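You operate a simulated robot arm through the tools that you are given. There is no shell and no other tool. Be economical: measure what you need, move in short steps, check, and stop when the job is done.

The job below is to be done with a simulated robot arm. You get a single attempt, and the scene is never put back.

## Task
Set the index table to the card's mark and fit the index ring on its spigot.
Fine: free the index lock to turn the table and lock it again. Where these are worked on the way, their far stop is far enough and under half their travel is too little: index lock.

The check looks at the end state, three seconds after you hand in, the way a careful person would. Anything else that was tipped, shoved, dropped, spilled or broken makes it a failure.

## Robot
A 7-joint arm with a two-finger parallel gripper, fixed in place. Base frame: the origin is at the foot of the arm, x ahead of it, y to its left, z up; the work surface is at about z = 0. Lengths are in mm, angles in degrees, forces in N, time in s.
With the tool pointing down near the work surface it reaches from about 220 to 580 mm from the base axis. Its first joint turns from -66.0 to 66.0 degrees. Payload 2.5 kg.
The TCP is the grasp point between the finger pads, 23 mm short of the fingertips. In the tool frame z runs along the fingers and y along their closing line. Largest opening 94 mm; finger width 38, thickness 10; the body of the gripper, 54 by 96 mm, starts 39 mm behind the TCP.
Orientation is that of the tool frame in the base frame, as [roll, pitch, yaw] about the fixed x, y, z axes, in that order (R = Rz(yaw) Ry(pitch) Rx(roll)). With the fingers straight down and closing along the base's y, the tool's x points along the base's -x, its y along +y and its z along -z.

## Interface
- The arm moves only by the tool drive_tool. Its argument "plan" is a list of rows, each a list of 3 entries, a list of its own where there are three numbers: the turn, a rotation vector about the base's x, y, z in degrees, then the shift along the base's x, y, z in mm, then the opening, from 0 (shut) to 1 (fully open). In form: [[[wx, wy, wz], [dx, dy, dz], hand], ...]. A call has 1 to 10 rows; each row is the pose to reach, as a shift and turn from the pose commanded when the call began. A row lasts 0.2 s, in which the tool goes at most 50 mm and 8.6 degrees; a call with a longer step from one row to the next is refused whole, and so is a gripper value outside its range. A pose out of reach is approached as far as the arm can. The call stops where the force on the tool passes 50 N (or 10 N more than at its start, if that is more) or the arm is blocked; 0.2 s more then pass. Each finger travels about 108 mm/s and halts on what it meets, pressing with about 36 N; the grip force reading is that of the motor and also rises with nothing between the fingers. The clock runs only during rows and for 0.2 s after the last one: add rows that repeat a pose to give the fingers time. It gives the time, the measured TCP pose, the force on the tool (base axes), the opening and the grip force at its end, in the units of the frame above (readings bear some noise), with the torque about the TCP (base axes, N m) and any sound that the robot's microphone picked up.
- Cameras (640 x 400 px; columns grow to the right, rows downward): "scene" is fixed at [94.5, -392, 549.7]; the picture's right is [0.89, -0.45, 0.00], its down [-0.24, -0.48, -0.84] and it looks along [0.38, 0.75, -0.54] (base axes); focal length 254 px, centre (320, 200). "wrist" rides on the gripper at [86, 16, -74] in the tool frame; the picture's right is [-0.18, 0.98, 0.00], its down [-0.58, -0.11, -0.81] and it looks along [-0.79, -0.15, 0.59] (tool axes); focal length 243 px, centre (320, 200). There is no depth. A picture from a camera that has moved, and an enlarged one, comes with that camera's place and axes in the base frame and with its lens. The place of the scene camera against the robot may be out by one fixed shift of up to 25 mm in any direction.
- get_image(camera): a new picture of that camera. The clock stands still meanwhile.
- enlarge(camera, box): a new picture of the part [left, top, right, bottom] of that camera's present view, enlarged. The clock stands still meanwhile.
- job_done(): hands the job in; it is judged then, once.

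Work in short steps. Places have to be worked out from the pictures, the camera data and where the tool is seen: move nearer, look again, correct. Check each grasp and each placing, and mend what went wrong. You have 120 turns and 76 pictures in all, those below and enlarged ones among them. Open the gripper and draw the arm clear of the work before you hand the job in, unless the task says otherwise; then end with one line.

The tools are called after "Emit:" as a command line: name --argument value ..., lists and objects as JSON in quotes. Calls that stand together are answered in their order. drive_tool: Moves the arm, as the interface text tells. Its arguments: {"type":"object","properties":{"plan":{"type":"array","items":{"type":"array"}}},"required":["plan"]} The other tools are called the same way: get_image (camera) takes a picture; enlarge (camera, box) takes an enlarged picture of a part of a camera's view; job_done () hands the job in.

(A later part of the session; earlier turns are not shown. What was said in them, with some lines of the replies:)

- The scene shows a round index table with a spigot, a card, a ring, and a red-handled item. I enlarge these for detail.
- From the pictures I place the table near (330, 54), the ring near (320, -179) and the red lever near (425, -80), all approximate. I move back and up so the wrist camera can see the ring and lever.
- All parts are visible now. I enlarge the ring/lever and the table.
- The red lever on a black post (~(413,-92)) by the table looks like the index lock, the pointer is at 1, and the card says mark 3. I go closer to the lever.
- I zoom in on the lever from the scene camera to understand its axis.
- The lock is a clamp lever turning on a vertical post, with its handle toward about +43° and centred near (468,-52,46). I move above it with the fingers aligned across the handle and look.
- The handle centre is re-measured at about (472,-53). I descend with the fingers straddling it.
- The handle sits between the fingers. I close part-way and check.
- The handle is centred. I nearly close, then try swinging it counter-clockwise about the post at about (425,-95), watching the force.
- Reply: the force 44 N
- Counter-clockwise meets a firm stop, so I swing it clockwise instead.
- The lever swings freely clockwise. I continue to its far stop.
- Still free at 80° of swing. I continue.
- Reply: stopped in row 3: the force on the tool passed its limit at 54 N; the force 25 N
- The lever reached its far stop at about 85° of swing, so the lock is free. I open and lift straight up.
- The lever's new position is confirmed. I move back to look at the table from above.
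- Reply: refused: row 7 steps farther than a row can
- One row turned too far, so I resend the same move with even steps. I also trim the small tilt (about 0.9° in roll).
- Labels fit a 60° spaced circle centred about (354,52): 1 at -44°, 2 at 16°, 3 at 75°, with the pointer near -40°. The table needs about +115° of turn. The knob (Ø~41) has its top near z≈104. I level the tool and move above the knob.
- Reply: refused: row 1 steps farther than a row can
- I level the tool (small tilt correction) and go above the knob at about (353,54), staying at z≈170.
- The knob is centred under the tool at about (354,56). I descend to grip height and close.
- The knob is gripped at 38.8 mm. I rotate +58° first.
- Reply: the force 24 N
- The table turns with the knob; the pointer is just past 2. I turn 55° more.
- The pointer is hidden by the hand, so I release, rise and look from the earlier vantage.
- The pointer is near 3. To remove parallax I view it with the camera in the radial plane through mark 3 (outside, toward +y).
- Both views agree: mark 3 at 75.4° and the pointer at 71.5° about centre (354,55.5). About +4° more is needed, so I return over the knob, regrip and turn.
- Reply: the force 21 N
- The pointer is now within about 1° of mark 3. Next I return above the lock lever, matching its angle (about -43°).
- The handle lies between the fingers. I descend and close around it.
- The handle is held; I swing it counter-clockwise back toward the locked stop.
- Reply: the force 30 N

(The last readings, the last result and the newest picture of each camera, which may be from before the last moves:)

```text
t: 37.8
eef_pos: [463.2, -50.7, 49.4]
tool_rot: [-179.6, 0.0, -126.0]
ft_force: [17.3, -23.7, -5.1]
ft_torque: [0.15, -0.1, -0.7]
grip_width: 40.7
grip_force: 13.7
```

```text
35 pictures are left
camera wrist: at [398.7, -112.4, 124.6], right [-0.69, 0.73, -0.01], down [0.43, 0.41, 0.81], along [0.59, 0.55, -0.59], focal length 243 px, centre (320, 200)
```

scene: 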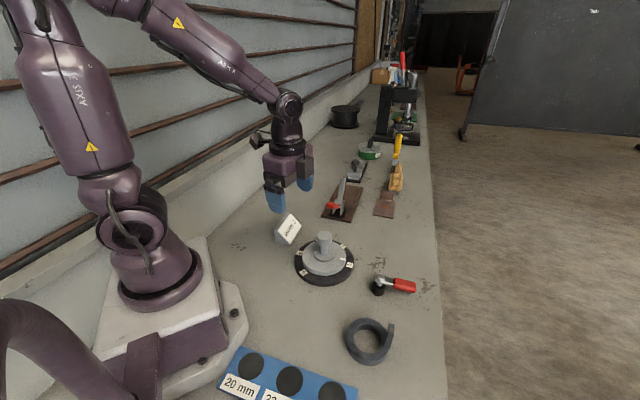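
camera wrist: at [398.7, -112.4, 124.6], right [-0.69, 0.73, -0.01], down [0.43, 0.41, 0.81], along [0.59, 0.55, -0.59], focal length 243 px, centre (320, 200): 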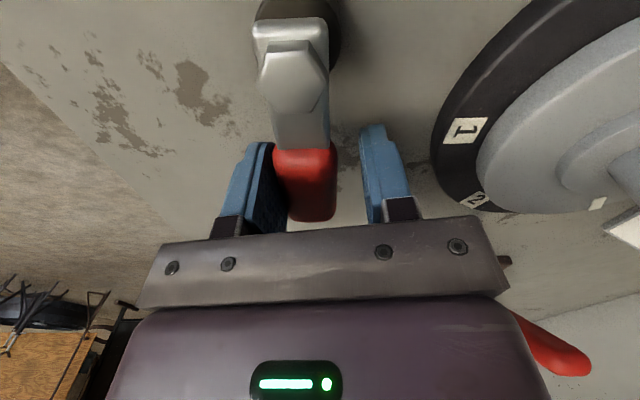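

Locked again at its stop (same position as at the start). I ease off, open and lift clear, then go to view the ring and its upright tab near (362,-221).

Emit:
drive_tool --plan '[[[0, 0, -6], [4, -4, 0], 0.5], [[0, 0, -10], [8, -8, 0], 0.9], [[0, 0, -10], [8, -8, 0], 0.9], [[0, 0, -10], [8, -8, 45], 0.9], [[0, 0, -10], [8, -8, 90], 0.9], [[0, 0, -18], [8, -8, 130], 0.9], [[0, 0, -26], [0, -10, 145], 0.9], [[0, 0, -34], [-10, -20, 150], 0.9]]'

Emit:
drive_tool --plan '[[[0, 0, -8], [-10, -20, 0], 0.9], [[0, 0, -16], [-20, -40, 0], 0.9], [[0, 0, -24], [-35, -60, 0], 0.9], [[0, 0, -32], [-50, -80, 0], 0.9], [[0, 0, -40], [-65, -100, 0], 0.9], [[0, 0, -48], [-75, -120, 0], 0.9], [[0, 0, -56], [-85, -135, 0], 0.9], [[0, 0, -61], [-91, -150, 0], 0.9]]'

Emit:
get_image --camera "wrist"

Emit:
enlarge --camera "scene" --box '[280, 220, 440, 370]'

```text
t: 39.6
eef_pos: [450.1, -66.5, 198.3]
tool_rot: [179.9, 0.0, -160.0]
ft_force: [-0.2, 0.4, -0.9]
ft_torque: [0.0, 0.02, 0.0]
grip_width: 84.5
grip_force: 0.1
```

```text
t: 41.4
eef_pos: [360.8, -216.4, 199.0]
tool_rot: [-179.9, 0.0, 139.1]
ft_force: [0.2, 0.2, -0.3]
ft_torque: [0.01, 0.0, -0.02]
grip_width: 84.5
grip_force: 0.0
```

```text
34 pictures are left
camera wrist: at [306.2, -149.9, 274.4], right [0.78, 0.62, 0.0], down [0.37, -0.46, 0.81], along [0.5, -0.63, -0.59], focal length 243 px, centre (320, 200)
```

wrist: 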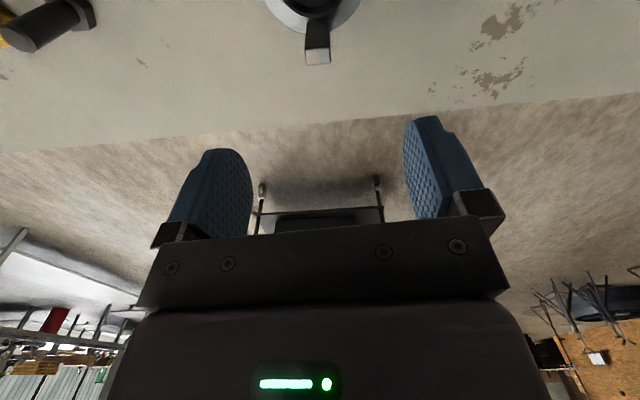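

```text
2.67 times, centred on (360, 295) of scene
camera zoom: at [94.5, -392.0, 549.7], right [0.89, -0.45, 0.0], down [-0.24, -0.48, -0.84], along [0.38, 0.75, -0.54], focal length 679 px, centre (213, -53)
```

zoom: 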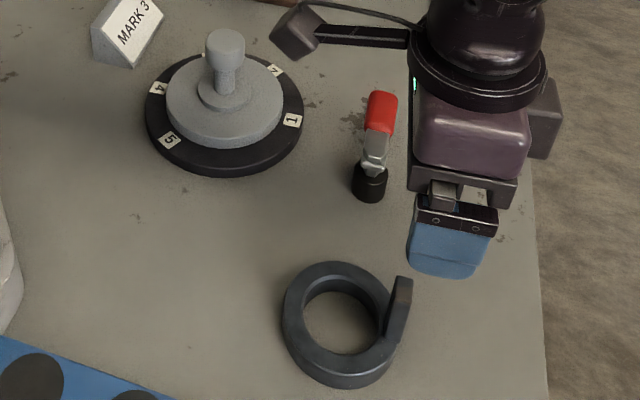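

The tab is centred in the hand's plane, about 20 mm wide, with its top near (361,-223,62). I descend to a check height.

Emit:
drive_tool --plan '[[[0, 0, 0], [0, -3, -40], 0.7], [[0, 0, 0], [1, -6, -80], 0.7], [[0, 0, 0], [1, -6, -105], 0.7], [[0, 0, 0], [1, -6, -110], 0.7]]'

Emit:
get_image --camera "wrist"

Emit:
enlarge --camera "scene" --box '[340, 280, 440, 370]'

```text
t: 42.4
eef_pos: [361.6, -223.5, 88.9]
tool_rot: [179.9, 0.0, 139.3]
ft_force: [-0.3, 0.6, -0.5]
ft_torque: [-0.02, 0.0, 0.02]
grip_width: 65.6
grip_force: 0.1
```

```text
32 pictures are left
camera wrist: at [307.2, -156.2, 163.6], right [0.78, 0.62, 0.0], down [0.37, -0.46, 0.81], along [0.5, -0.63, -0.59], focal length 243 px, centre (320, 200)
```

wrist: 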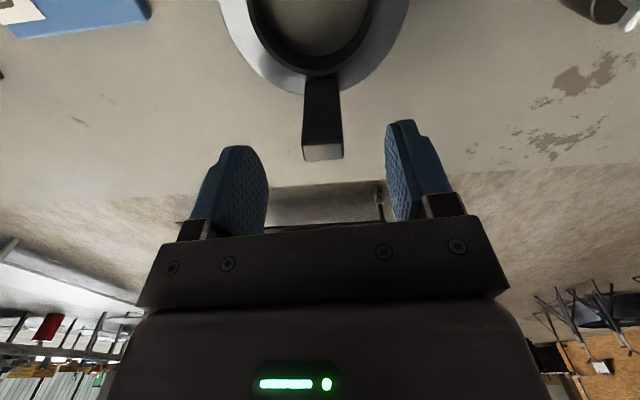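

```text
4.44 times, centred on (390, 325) of scene
camera zoom: at [94.5, -392.0, 549.7], right [0.89, -0.45, 0.0], down [-0.24, -0.48, -0.84], along [0.38, 0.75, -0.54], focal length 1131 px, centre (9, -356)
```

zoom: 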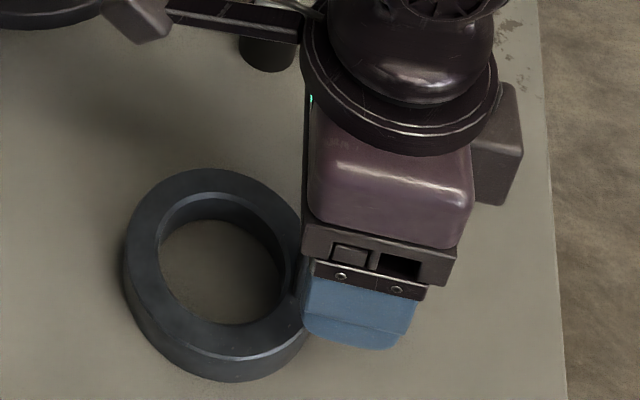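

The tab stands upright at about (360,-222), with its top near z≈70. I descend to TCP z=52 and grip it.

Emit:
drive_tool --plan '[[[0, 0, 0], [0, 1, -20], 0.7], [[0, 0, 0], [0, 1, -37], 0.7], [[0, 0, 0], [0, 1, -37], 0.4], [[0, 0, 0], [0, 1, -37], 0.1], [[0, 0, 0], [0, 1, -37], 0.1], [[0, 0, 0], [0, 1, -37], 0.1]]'

Emit:
get_image --camera "wrist"

```text
t: 43.8
eef_pos: [362.2, -222.0, 51.4]
tool_rot: [180.0, 0.0, 139.3]
ft_force: [1.2, 2.1, -0.7]
ft_torque: [-0.1, -0.11, -0.08]
grip_width: 20.0
grip_force: 35.4
```

```text
30 pictures are left
camera wrist: at [307.3, -154.9, 126.6], right [0.78, 0.62, 0.0], down [0.37, -0.46, 0.81], along [0.5, -0.63, -0.59], focal length 243 px, centre (320, 200)
```

wrist: 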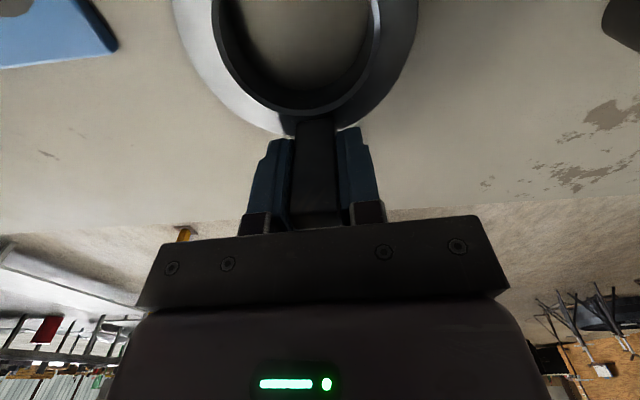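

Gripped at 20.0 mm. I lift and check that the ring hangs level.

Emit:
drive_tool --plan '[[[0, 0, 0], [0, 0, 5], 0.1], [[0, 0, 0], [0, 0, 20], 0.1], [[0, 0, 0], [0, 0, 45], 0.1], [[0, 0, 0], [0, 0, 75], 0.1], [[0, 0, 0], [0, 0, 105], 0.1], [[0, 0, 0], [0, 0, 128], 0.1], [[0, 0, 0], [0, 0, 128], 0.1]]'

Emit:
get_image --camera "wrist"

Emit:
get_image --camera "scene"

```text
t: 45.4
eef_pos: [362.1, -222.5, 180.2]
tool_rot: [179.9, 0.1, 139.3]
ft_force: [0.4, 0.7, -6.7]
ft_torque: [-0.21, -0.24, -0.01]
grip_width: 20.1
grip_force: 35.7
```

```text
29 pictures are left
camera wrist: at [306.8, -154.9, 255.7], right [0.78, 0.62, 0.0], down [0.37, -0.46, 0.81], along [0.5, -0.63, -0.59], focal length 243 px, centre (320, 200)
```

wrist: 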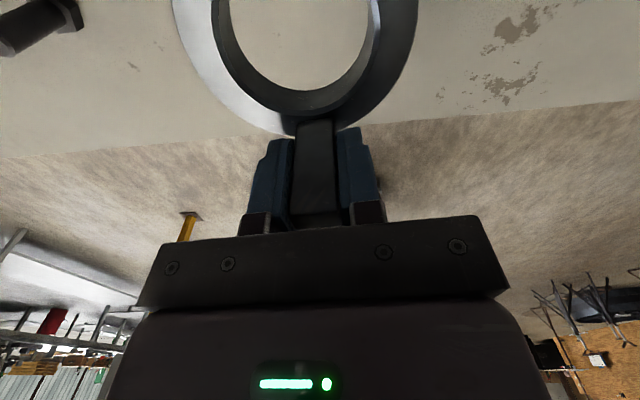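

```text
28 pictures are left
```

scene: 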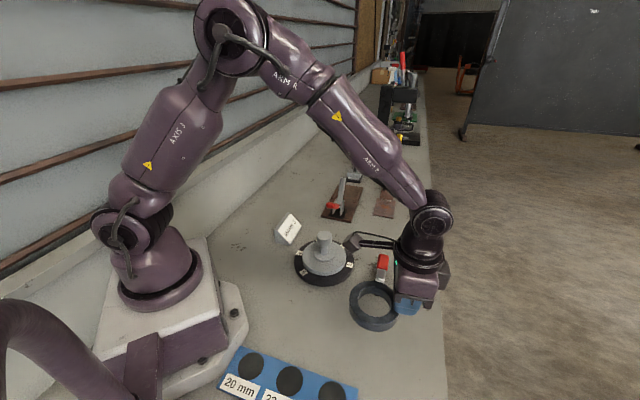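

The ring hangs level (6.7 N, torque consistent with its centre about 50 mm inward). I zoom in to measure its centre against the TCP.

Emit:
enlarge --camera "wrist" --box '[160, 0, 430, 140]'

Emit:
enlarge --camera "scene" --box '[290, 220, 440, 340]'

```text
2.37 times, centred on (295, 70) of wrist
camera zoom: at [306.8, -154.9, 255.7], right [0.78, 0.62, 0.0], down [0.37, -0.46, 0.81], along [0.5, -0.63, -0.59], focal length 575 px, centre (379, 508)
```

zoom: 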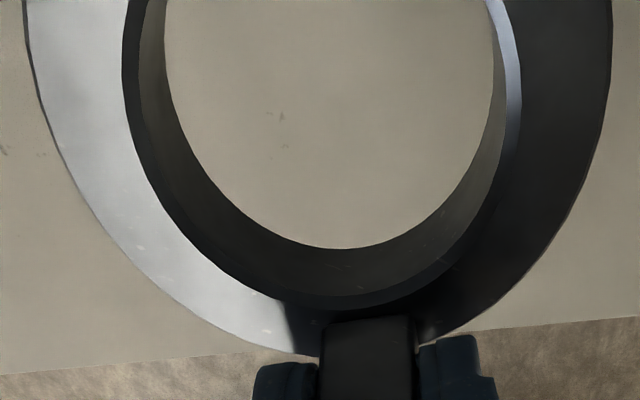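

```text
3.33 times, centred on (365, 280) of scene
camera zoom: at [94.5, -392.0, 549.7], right [0.89, -0.45, 0.0], down [-0.24, -0.48, -0.84], along [0.38, 0.75, -0.54], focal length 848 px, centre (170, -67)
```

zoom: 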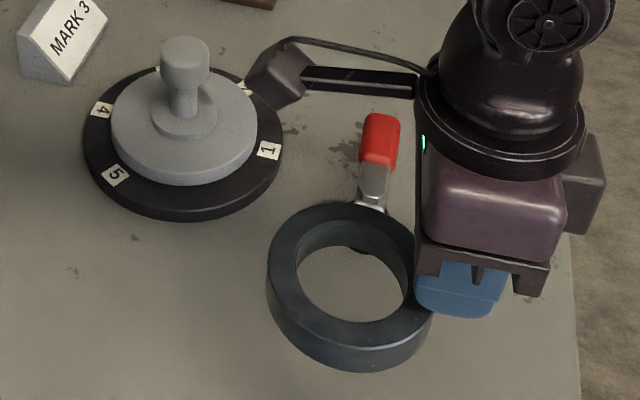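

Circle fits give the ring centre at tool (47.1, -0.6), i.e. base offset (-36.1, +30.3) from the TCP, with bore radius about 31. I carry it above the knob to TCP (390,26,182).

Emit:
drive_tool --plan '[[[0, 0, 0], [3, 30, 4], 0.1], [[0, 0, 0], [7, 66, 4], 0.1], [[0, 0, 0], [11, 102, 4], 0.1], [[0, 0, 0], [15, 138, 4], 0.1], [[0, 0, 0], [19, 174, 4], 0.1], [[0, 0, 0], [23, 210, 4], 0.1], [[0, 0, 0], [27, 238, 4], 0.1], [[0, 0, 0], [28, 248.5, 4], 0.1], [[0, 0, 0], [28, 248.5, 4], 0.1]]'

Emit:
enlarge --camera "wrist" --box '[160, 0, 430, 140]'

Emit:
enlarge --camera "scene" --box '[260, 180, 410, 300]'

```text
t: 47.4
eef_pos: [389.4, 27.2, 184.4]
tool_rot: [-179.9, 0.1, 139.1]
ft_force: [0.6, 0.2, -6.7]
ft_torque: [-0.21, -0.23, -0.01]
grip_width: 19.7
grip_force: 36.1
```

```text
2.37 times, centred on (295, 70) of wrist
camera zoom: at [335.1, 94.3, 258.9], right [0.78, 0.62, 0.0], down [0.37, -0.46, 0.81], along [0.5, -0.63, -0.59], focal length 575 px, centre (379, 508)
```

zoom: 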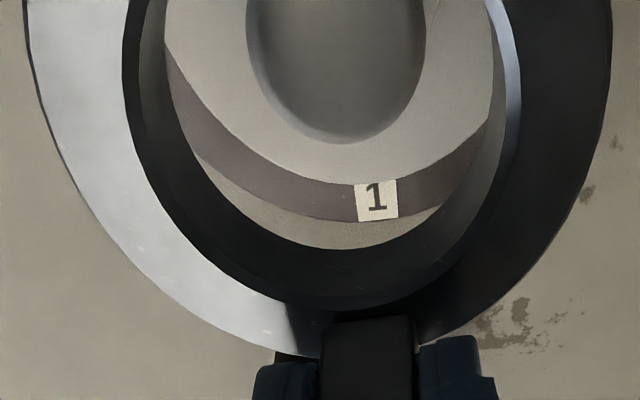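

```text
3.33 times, centred on (335, 240) of scene
camera zoom: at [94.5, -392.0, 549.7], right [0.89, -0.45, 0.0], down [-0.24, -0.48, -0.84], along [0.38, 0.75, -0.54], focal length 848 px, centre (270, 67)
```

zoom: 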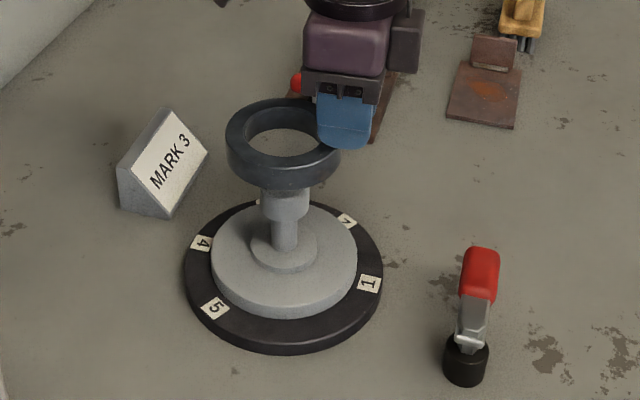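

Ring bore and knob centres agree to about 1 mm. I lower over the knob to just above the spigot.

Emit:
drive_tool --plan '[[[0, 0, 0], [0, 0, -20], 0.1], [[0, 0, 0], [0, 0, -40], 0.1], [[0, 0, 0], [0, 0, -60], 0.1], [[0, 0, 0], [0, 0, -78], 0.1], [[0, 0, 0], [0, 0, -84], 0.1], [[0, 0, 0], [0, 0, -84], 0.1]]'

Emit:
enlarge --camera "wrist" --box '[160, 0, 430, 140]'

Emit:
enlarge --camera "scene" --box '[280, 210, 380, 300]'

```text
t: 48.8
eef_pos: [389.4, 27.2, 99.6]
tool_rot: [179.9, 0.0, 139.2]
ft_force: [-0.5, -0.2, -6.6]
ft_torque: [-0.18, -0.21, -0.01]
grip_width: 19.8
grip_force: 36.4
```

```text
2.37 times, centred on (295, 70) of wrist
camera zoom: at [335.2, 93.8, 174.8], right [0.78, 0.62, 0.0], down [0.37, -0.46, 0.81], along [0.5, -0.63, -0.59], focal length 575 px, centre (379, 508)
```

zoom: 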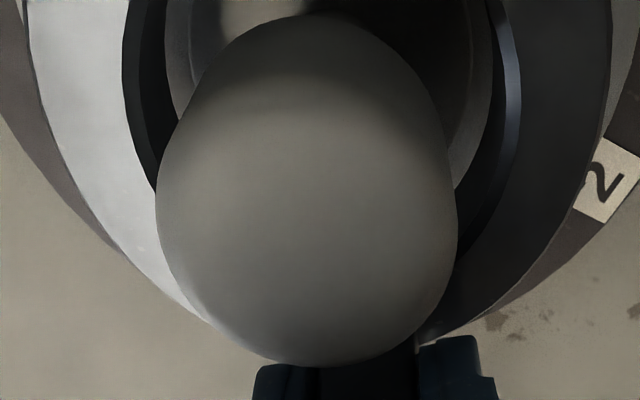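

```text
4.44 times, centred on (330, 255) of scene
camera zoom: at [94.5, -392.0, 549.7], right [0.89, -0.45, 0.0], down [-0.24, -0.48, -0.84], along [0.38, 0.75, -0.54], focal length 1131 px, centre (276, -44)
```

zoom: 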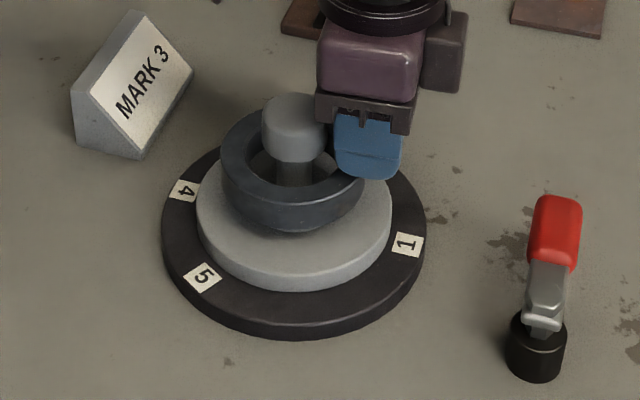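

The knob axis sits at about tool (46,-0.5) against the ring's (47.1,-0.6). I shift about 1 mm along (0.76,-0.65) and descend gently, watching the force.

Emit:
drive_tool --plan '[[[0, 0, 0], [0.7, -0.6, 0], 0.1], [[0, 0, 0], [0.7, -0.6, -3], 0.1], [[0, 0, 0], [0.7, -0.6, -6], 0.1], [[0, 0, 0], [0.7, -0.6, -8], 0.1], [[0, 0, 0], [0.7, -0.6, -10], 0.1]]'

```text
t: 50.0
eef_pos: [391.5, 26.0, 89.1]
tool_rot: [179.9, -0.1, 139.3]
ft_force: [1.0, -0.6, -6.9]
ft_torque: [-0.18, -0.21, -0.03]
grip_width: 19.9
grip_force: 35.9
```

No contact yet (ring bottom ≈ z 38). I continue in small steps.

Emit:
drive_tool --plan '[[[0, 0, 0], [0, 0, -1.5], 0.1], [[0, 0, 0], [0, 0, -3], 0.1], [[0, 0, 0], [0, 0, -4.5], 0.1], [[0, 0, 0], [0, 0, -6], 0.1]]'

Emit:
enlarge --camera "scene" --box '[290, 215, 365, 285]'

```text
t: 51.0
eef_pos: [390.8, 24.8, 83.6]
tool_rot: [179.9, 0.0, 139.2]
ft_force: [-0.1, 0.3, -6.7]
ft_torque: [-0.2, -0.24, -0.02]
grip_width: 19.6
grip_force: 36.2
```

```text
5.71 times, centred on (328, 250) of scene
camera zoom: at [94.5, -392.0, 549.7], right [0.89, -0.45, 0.0], down [-0.24, -0.48, -0.84], along [0.38, 0.75, -0.54], focal length 1454 px, centre (277, -86)
```

zoom: 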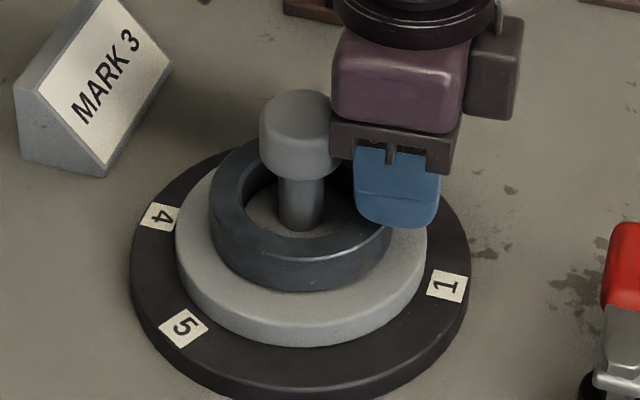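

Well aligned in the picture and still free. I continue down until contact.

Emit:
drive_tool --plan '[[[0, 0, 0], [0, 0, -1.5], 0.1], [[0, 0, 0], [0, 0, -3], 0.1], [[0, 0, 0], [0, 0, -4], 0.1], [[0, 0, 0], [0, 0, -5], 0.1]]'

```text
t: 52.0
eef_pos: [391.3, 26.3, 78.4]
tool_rot: [179.9, 0.0, 139.3]
ft_force: [-7.3, -2.5, 28.5]
ft_torque: [-0.59, 1.01, 0.11]
grip_width: 19.9
grip_force: 36.1
```

Contact at TCP z≈78.4 (about 35 N). I look before releasing.

Emit:
enlarge --camera "scene" --box '[290, 215, 365, 285]'

Emit:
enlarge --camera "wrist" --box '[160, 0, 430, 140]'

```text
5.71 times, centred on (328, 250) of scene
camera zoom: at [94.4, -392.0, 549.8], right [0.89, -0.45, 0.0], down [-0.24, -0.48, -0.84], along [0.38, 0.75, -0.54], focal length 1454 px, centre (277, -86)
```

zoom: 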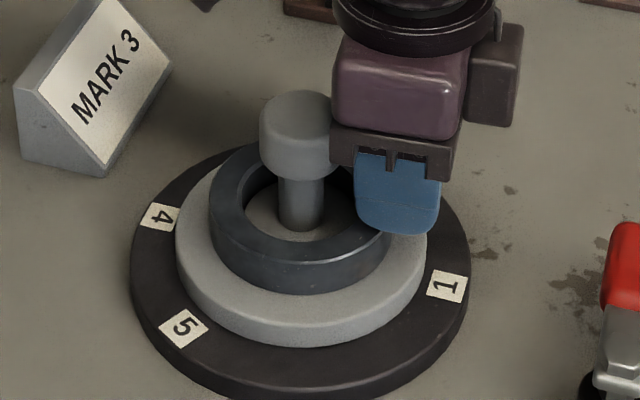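

```text
2.37 times, centred on (295, 70) of wrist
camera zoom: at [336.2, 92.8, 155.0], right [0.78, 0.62, 0.0], down [0.37, -0.46, 0.81], along [0.51, -0.63, -0.59], focal length 575 px, centre (379, 508)
```

zoom: 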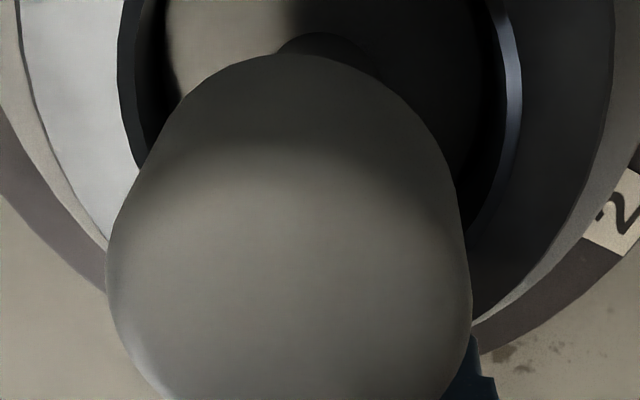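

Estimates put the ring bottom at disc level, so it may be seated. I back off the pressure and test capture with small sideways nudges.

Emit:
drive_tool --plan '[[[0, 0, 0], [0, 0, 2.5], 0.1], [[0, 0, 0], [0, 0, 2.5], 0.1]]'

Emit:
drive_tool --plan '[[[0, 0, 0], [0, -1.5, 0], 0.1], [[0, 0, 0], [0, -3, 0], 0.1]]'

Emit:
drive_tool --plan '[[[0, 0, 0], [0, 1.5, 0], 0.1], [[0, 0, 0], [0, 3, 0], 0.1], [[0, 0, 0], [0, 4.5, 0], 0.1], [[0, 0, 0], [0, 6, 0], 0.1]]'

```text
t: 52.6
eef_pos: [390.3, 26.6, 80.2]
tool_rot: [180.0, -0.1, 139.4]
ft_force: [0.7, -0.3, -6.9]
ft_torque: [-0.23, -0.21, -0.02]
grip_width: 20.0
grip_force: 35.6
```

```text
t: 53.2
eef_pos: [390.8, 23.4, 81.1]
tool_rot: [-180.0, 0.0, 139.4]
ft_force: [0.7, 1.0, -7.4]
ft_torque: [-0.16, -0.25, -0.04]
grip_width: 19.6
grip_force: 35.7
```

```text
t: 54.2
eef_pos: [389.5, 27.5, 81.7]
tool_rot: [-179.8, 0.0, 139.1]
ft_force: [-0.9, -5.4, -6.4]
ft_torque: [-0.42, -0.1, 0.18]
grip_width: 19.9
grip_force: 35.9
```

There is contact on the +y side but freedom toward -y. I probe for the -y limit.

Emit:
drive_tool --plan '[[[0, 0, 0], [0, -2, 0], 0.1], [[0, 0, 0], [0, -4, 0], 0.1], [[0, 0, 0], [0, -6, 0], 0.1], [[0, 0, 0], [0, -8, 0], 0.1]]'

Emit:
drive_tool --plan '[[[0, 0, 0], [0, -1, 0], 0.1], [[0, 0, 0], [0, -2, 0], 0.1]]'

```text
t: 55.2
eef_pos: [390.8, 21.8, 81.2]
tool_rot: [179.8, -0.1, 139.4]
ft_force: [2.5, 7.7, -9.1]
ft_torque: [0.08, -0.36, -0.33]
grip_width: 19.7
grip_force: 35.8
```

```text
t: 55.8
eef_pos: [390.0, 21.2, 80.9]
tool_rot: [179.8, -0.2, 139.5]
ft_force: [3.4, 22.1, -7.3]
ft_torque: [0.78, -0.36, -0.71]
grip_width: 19.9
grip_force: 36.2
```

The ring is captured by the spigot on both y sides (about 5 mm of play), so it is around it. I centre in y and lower until it lightly seats.

Emit:
drive_tool --plan '[[[0, 0, 0], [0, 3, 0], 0.1], [[0, 0, 0], [0, 5.8, 0], 0.1], [[0, 0, 0], [0, 5.8, -1], 0.1], [[0, 0, 0], [0, 5.8, -2], 0.1]]'

Emit:
drive_tool --plan '[[[0, 0, 0], [0, 0, -0.7], 0.1]]'

```text
t: 56.8
eef_pos: [390.9, 22.6, 80.4]
tool_rot: [-179.9, 0.0, 139.3]
ft_force: [-0.6, -3.4, 2.2]
ft_torque: [0.12, -0.27, 0.02]
grip_width: 20.1
grip_force: 35.6
```

```text
t: 57.2
eef_pos: [391.0, 22.8, 80.8]
tool_rot: [180.0, 0.1, 139.2]
ft_force: [-6.4, -8.4, 19.6]
ft_torque: [-0.18, 0.03, 0.08]
grip_width: 19.7
grip_force: 35.7
```

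Seating height repeats (contact starts at TCP z≈79, ring bottom on the disc). I relax the pressure and open the fingers.

Emit:
drive_tool --plan '[[[0, 0, 0], [0, 0, 0.8], 0.1], [[0, 0, 0], [0, 0, 0.8], 0.25], [[0, 0, 0], [0, 0, 0.8], 0.5], [[0, 0, 0], [0, 0, 0.8], 0.6], [[0, 0, 0], [0, 0, 0.8], 0.6]]'

Emit:
enlarge --camera "scene" --box '[290, 215, 365, 285]'

```text
t: 58.4
eef_pos: [391.3, 24.7, 80.0]
tool_rot: [-180.0, 0.0, 139.2]
ft_force: [-0.7, -0.5, 0.3]
ft_torque: [0.02, -0.04, -0.01]
grip_width: 56.5
grip_force: 0.0
```

```text
5.71 times, centred on (328, 250) of scene
camera zoom: at [94.5, -392.0, 549.7], right [0.89, -0.45, 0.0], down [-0.24, -0.48, -0.84], along [0.38, 0.75, -0.54], focal length 1454 px, centre (277, -86)
```

zoom: 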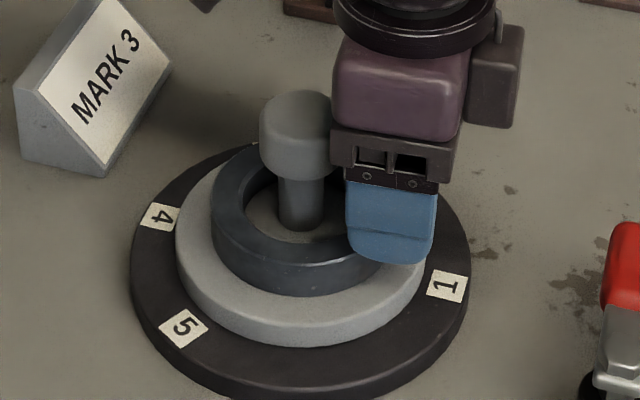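

Released. I rise straight up, then draw back toward +y outside to see everything.

Emit:
drive_tool --plan '[[[0, 0, 0], [0, 0, 25], 0.6], [[0, 0, 0], [0, 0, 65], 0.6], [[0, 0, 0], [0, 0, 105], 0.6], [[0, 0, 0], [0, 0, 140], 0.6], [[0, 0, -3], [10, 30, 165], 0.6], [[0, 0, -6], [20, 65, 180], 0.6], [[0, 0, -9], [30, 100, 180], 0.6], [[0, 0, -13], [42, 135, 180], 0.6], [[0, 0, -17], [53, 164, 180], 0.6]]'

Emit:
enlarge --camera "wrist" --box '[145, 5, 295, 140]'

Emit:
enlarge --camera "scene" --box '[280, 210, 420, 300]'

```text
t: 60.4
eef_pos: [442.0, 189.1, 259.6]
tool_rot: [180.0, 0.0, 122.2]
ft_force: [-0.1, -0.7, 0.8]
ft_torque: [-0.01, 0.0, 0.03]
grip_width: 56.3
grip_force: 0.0
```

```text
2.96 times, centred on (220, 72) of wrist
camera zoom: at [410.6, 269.4, 335.0], right [0.93, 0.37, 0.0], down [0.22, -0.55, 0.81], along [0.3, -0.75, -0.59], focal length 719 px, centre (616, 578)
```

zoom: 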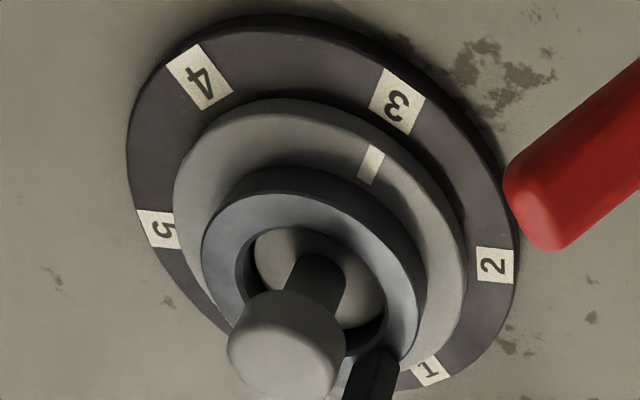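

```text
4.44 times, centred on (350, 255) of scene
camera zoom: at [94.5, -392.0, 549.7], right [0.89, -0.45, 0.0], down [-0.24, -0.48, -0.84], along [0.38, 0.75, -0.54], focal length 1131 px, centre (187, -44)
```

zoom: 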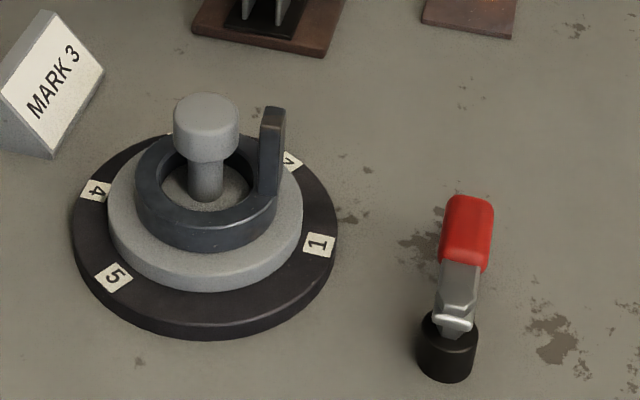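

The ring sits level around the spigot on the disc, the pointer is within about 0.5° of mark 3, and the lock lever is at its closed stop. I open the hand fully and rise before handing in.

Emit:
drive_tool --plan '[[[0, 0, 0], [0, 0, 30], 1], [[0, 0, 0], [0, 0, 60], 1], [[0, 0, 0], [0, 0, 60], 1]]'

Emit:
get_image --camera "scene"

```text
t: 61.2
eef_pos: [443.0, 188.3, 319.2]
tool_rot: [-180.0, 0.0, 122.2]
ft_force: [-0.5, -0.9, -0.8]
ft_torque: [0.01, 0.0, -0.03]
grip_width: 93.8
grip_force: 0.0
```

```text
15 pictures are left
```

scene: 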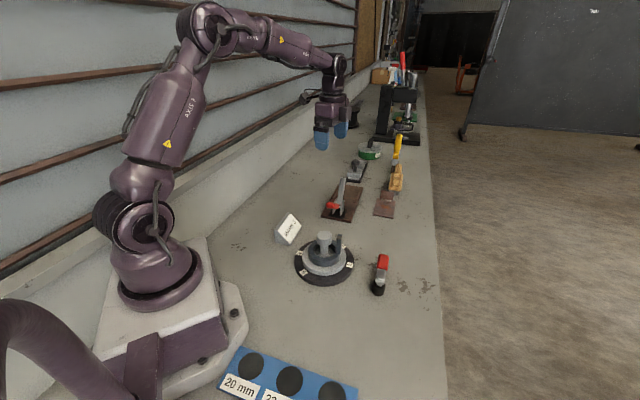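

Everything is in place and the arm is clear, so I hand in.

Emit:
job_done

```text
The job is handed in.
```

I turned the index table to mark 3 (pointer within about 0.5° by my measurement), locked it again with the lever back at its closed stop, and seated the index ring on its spigot.
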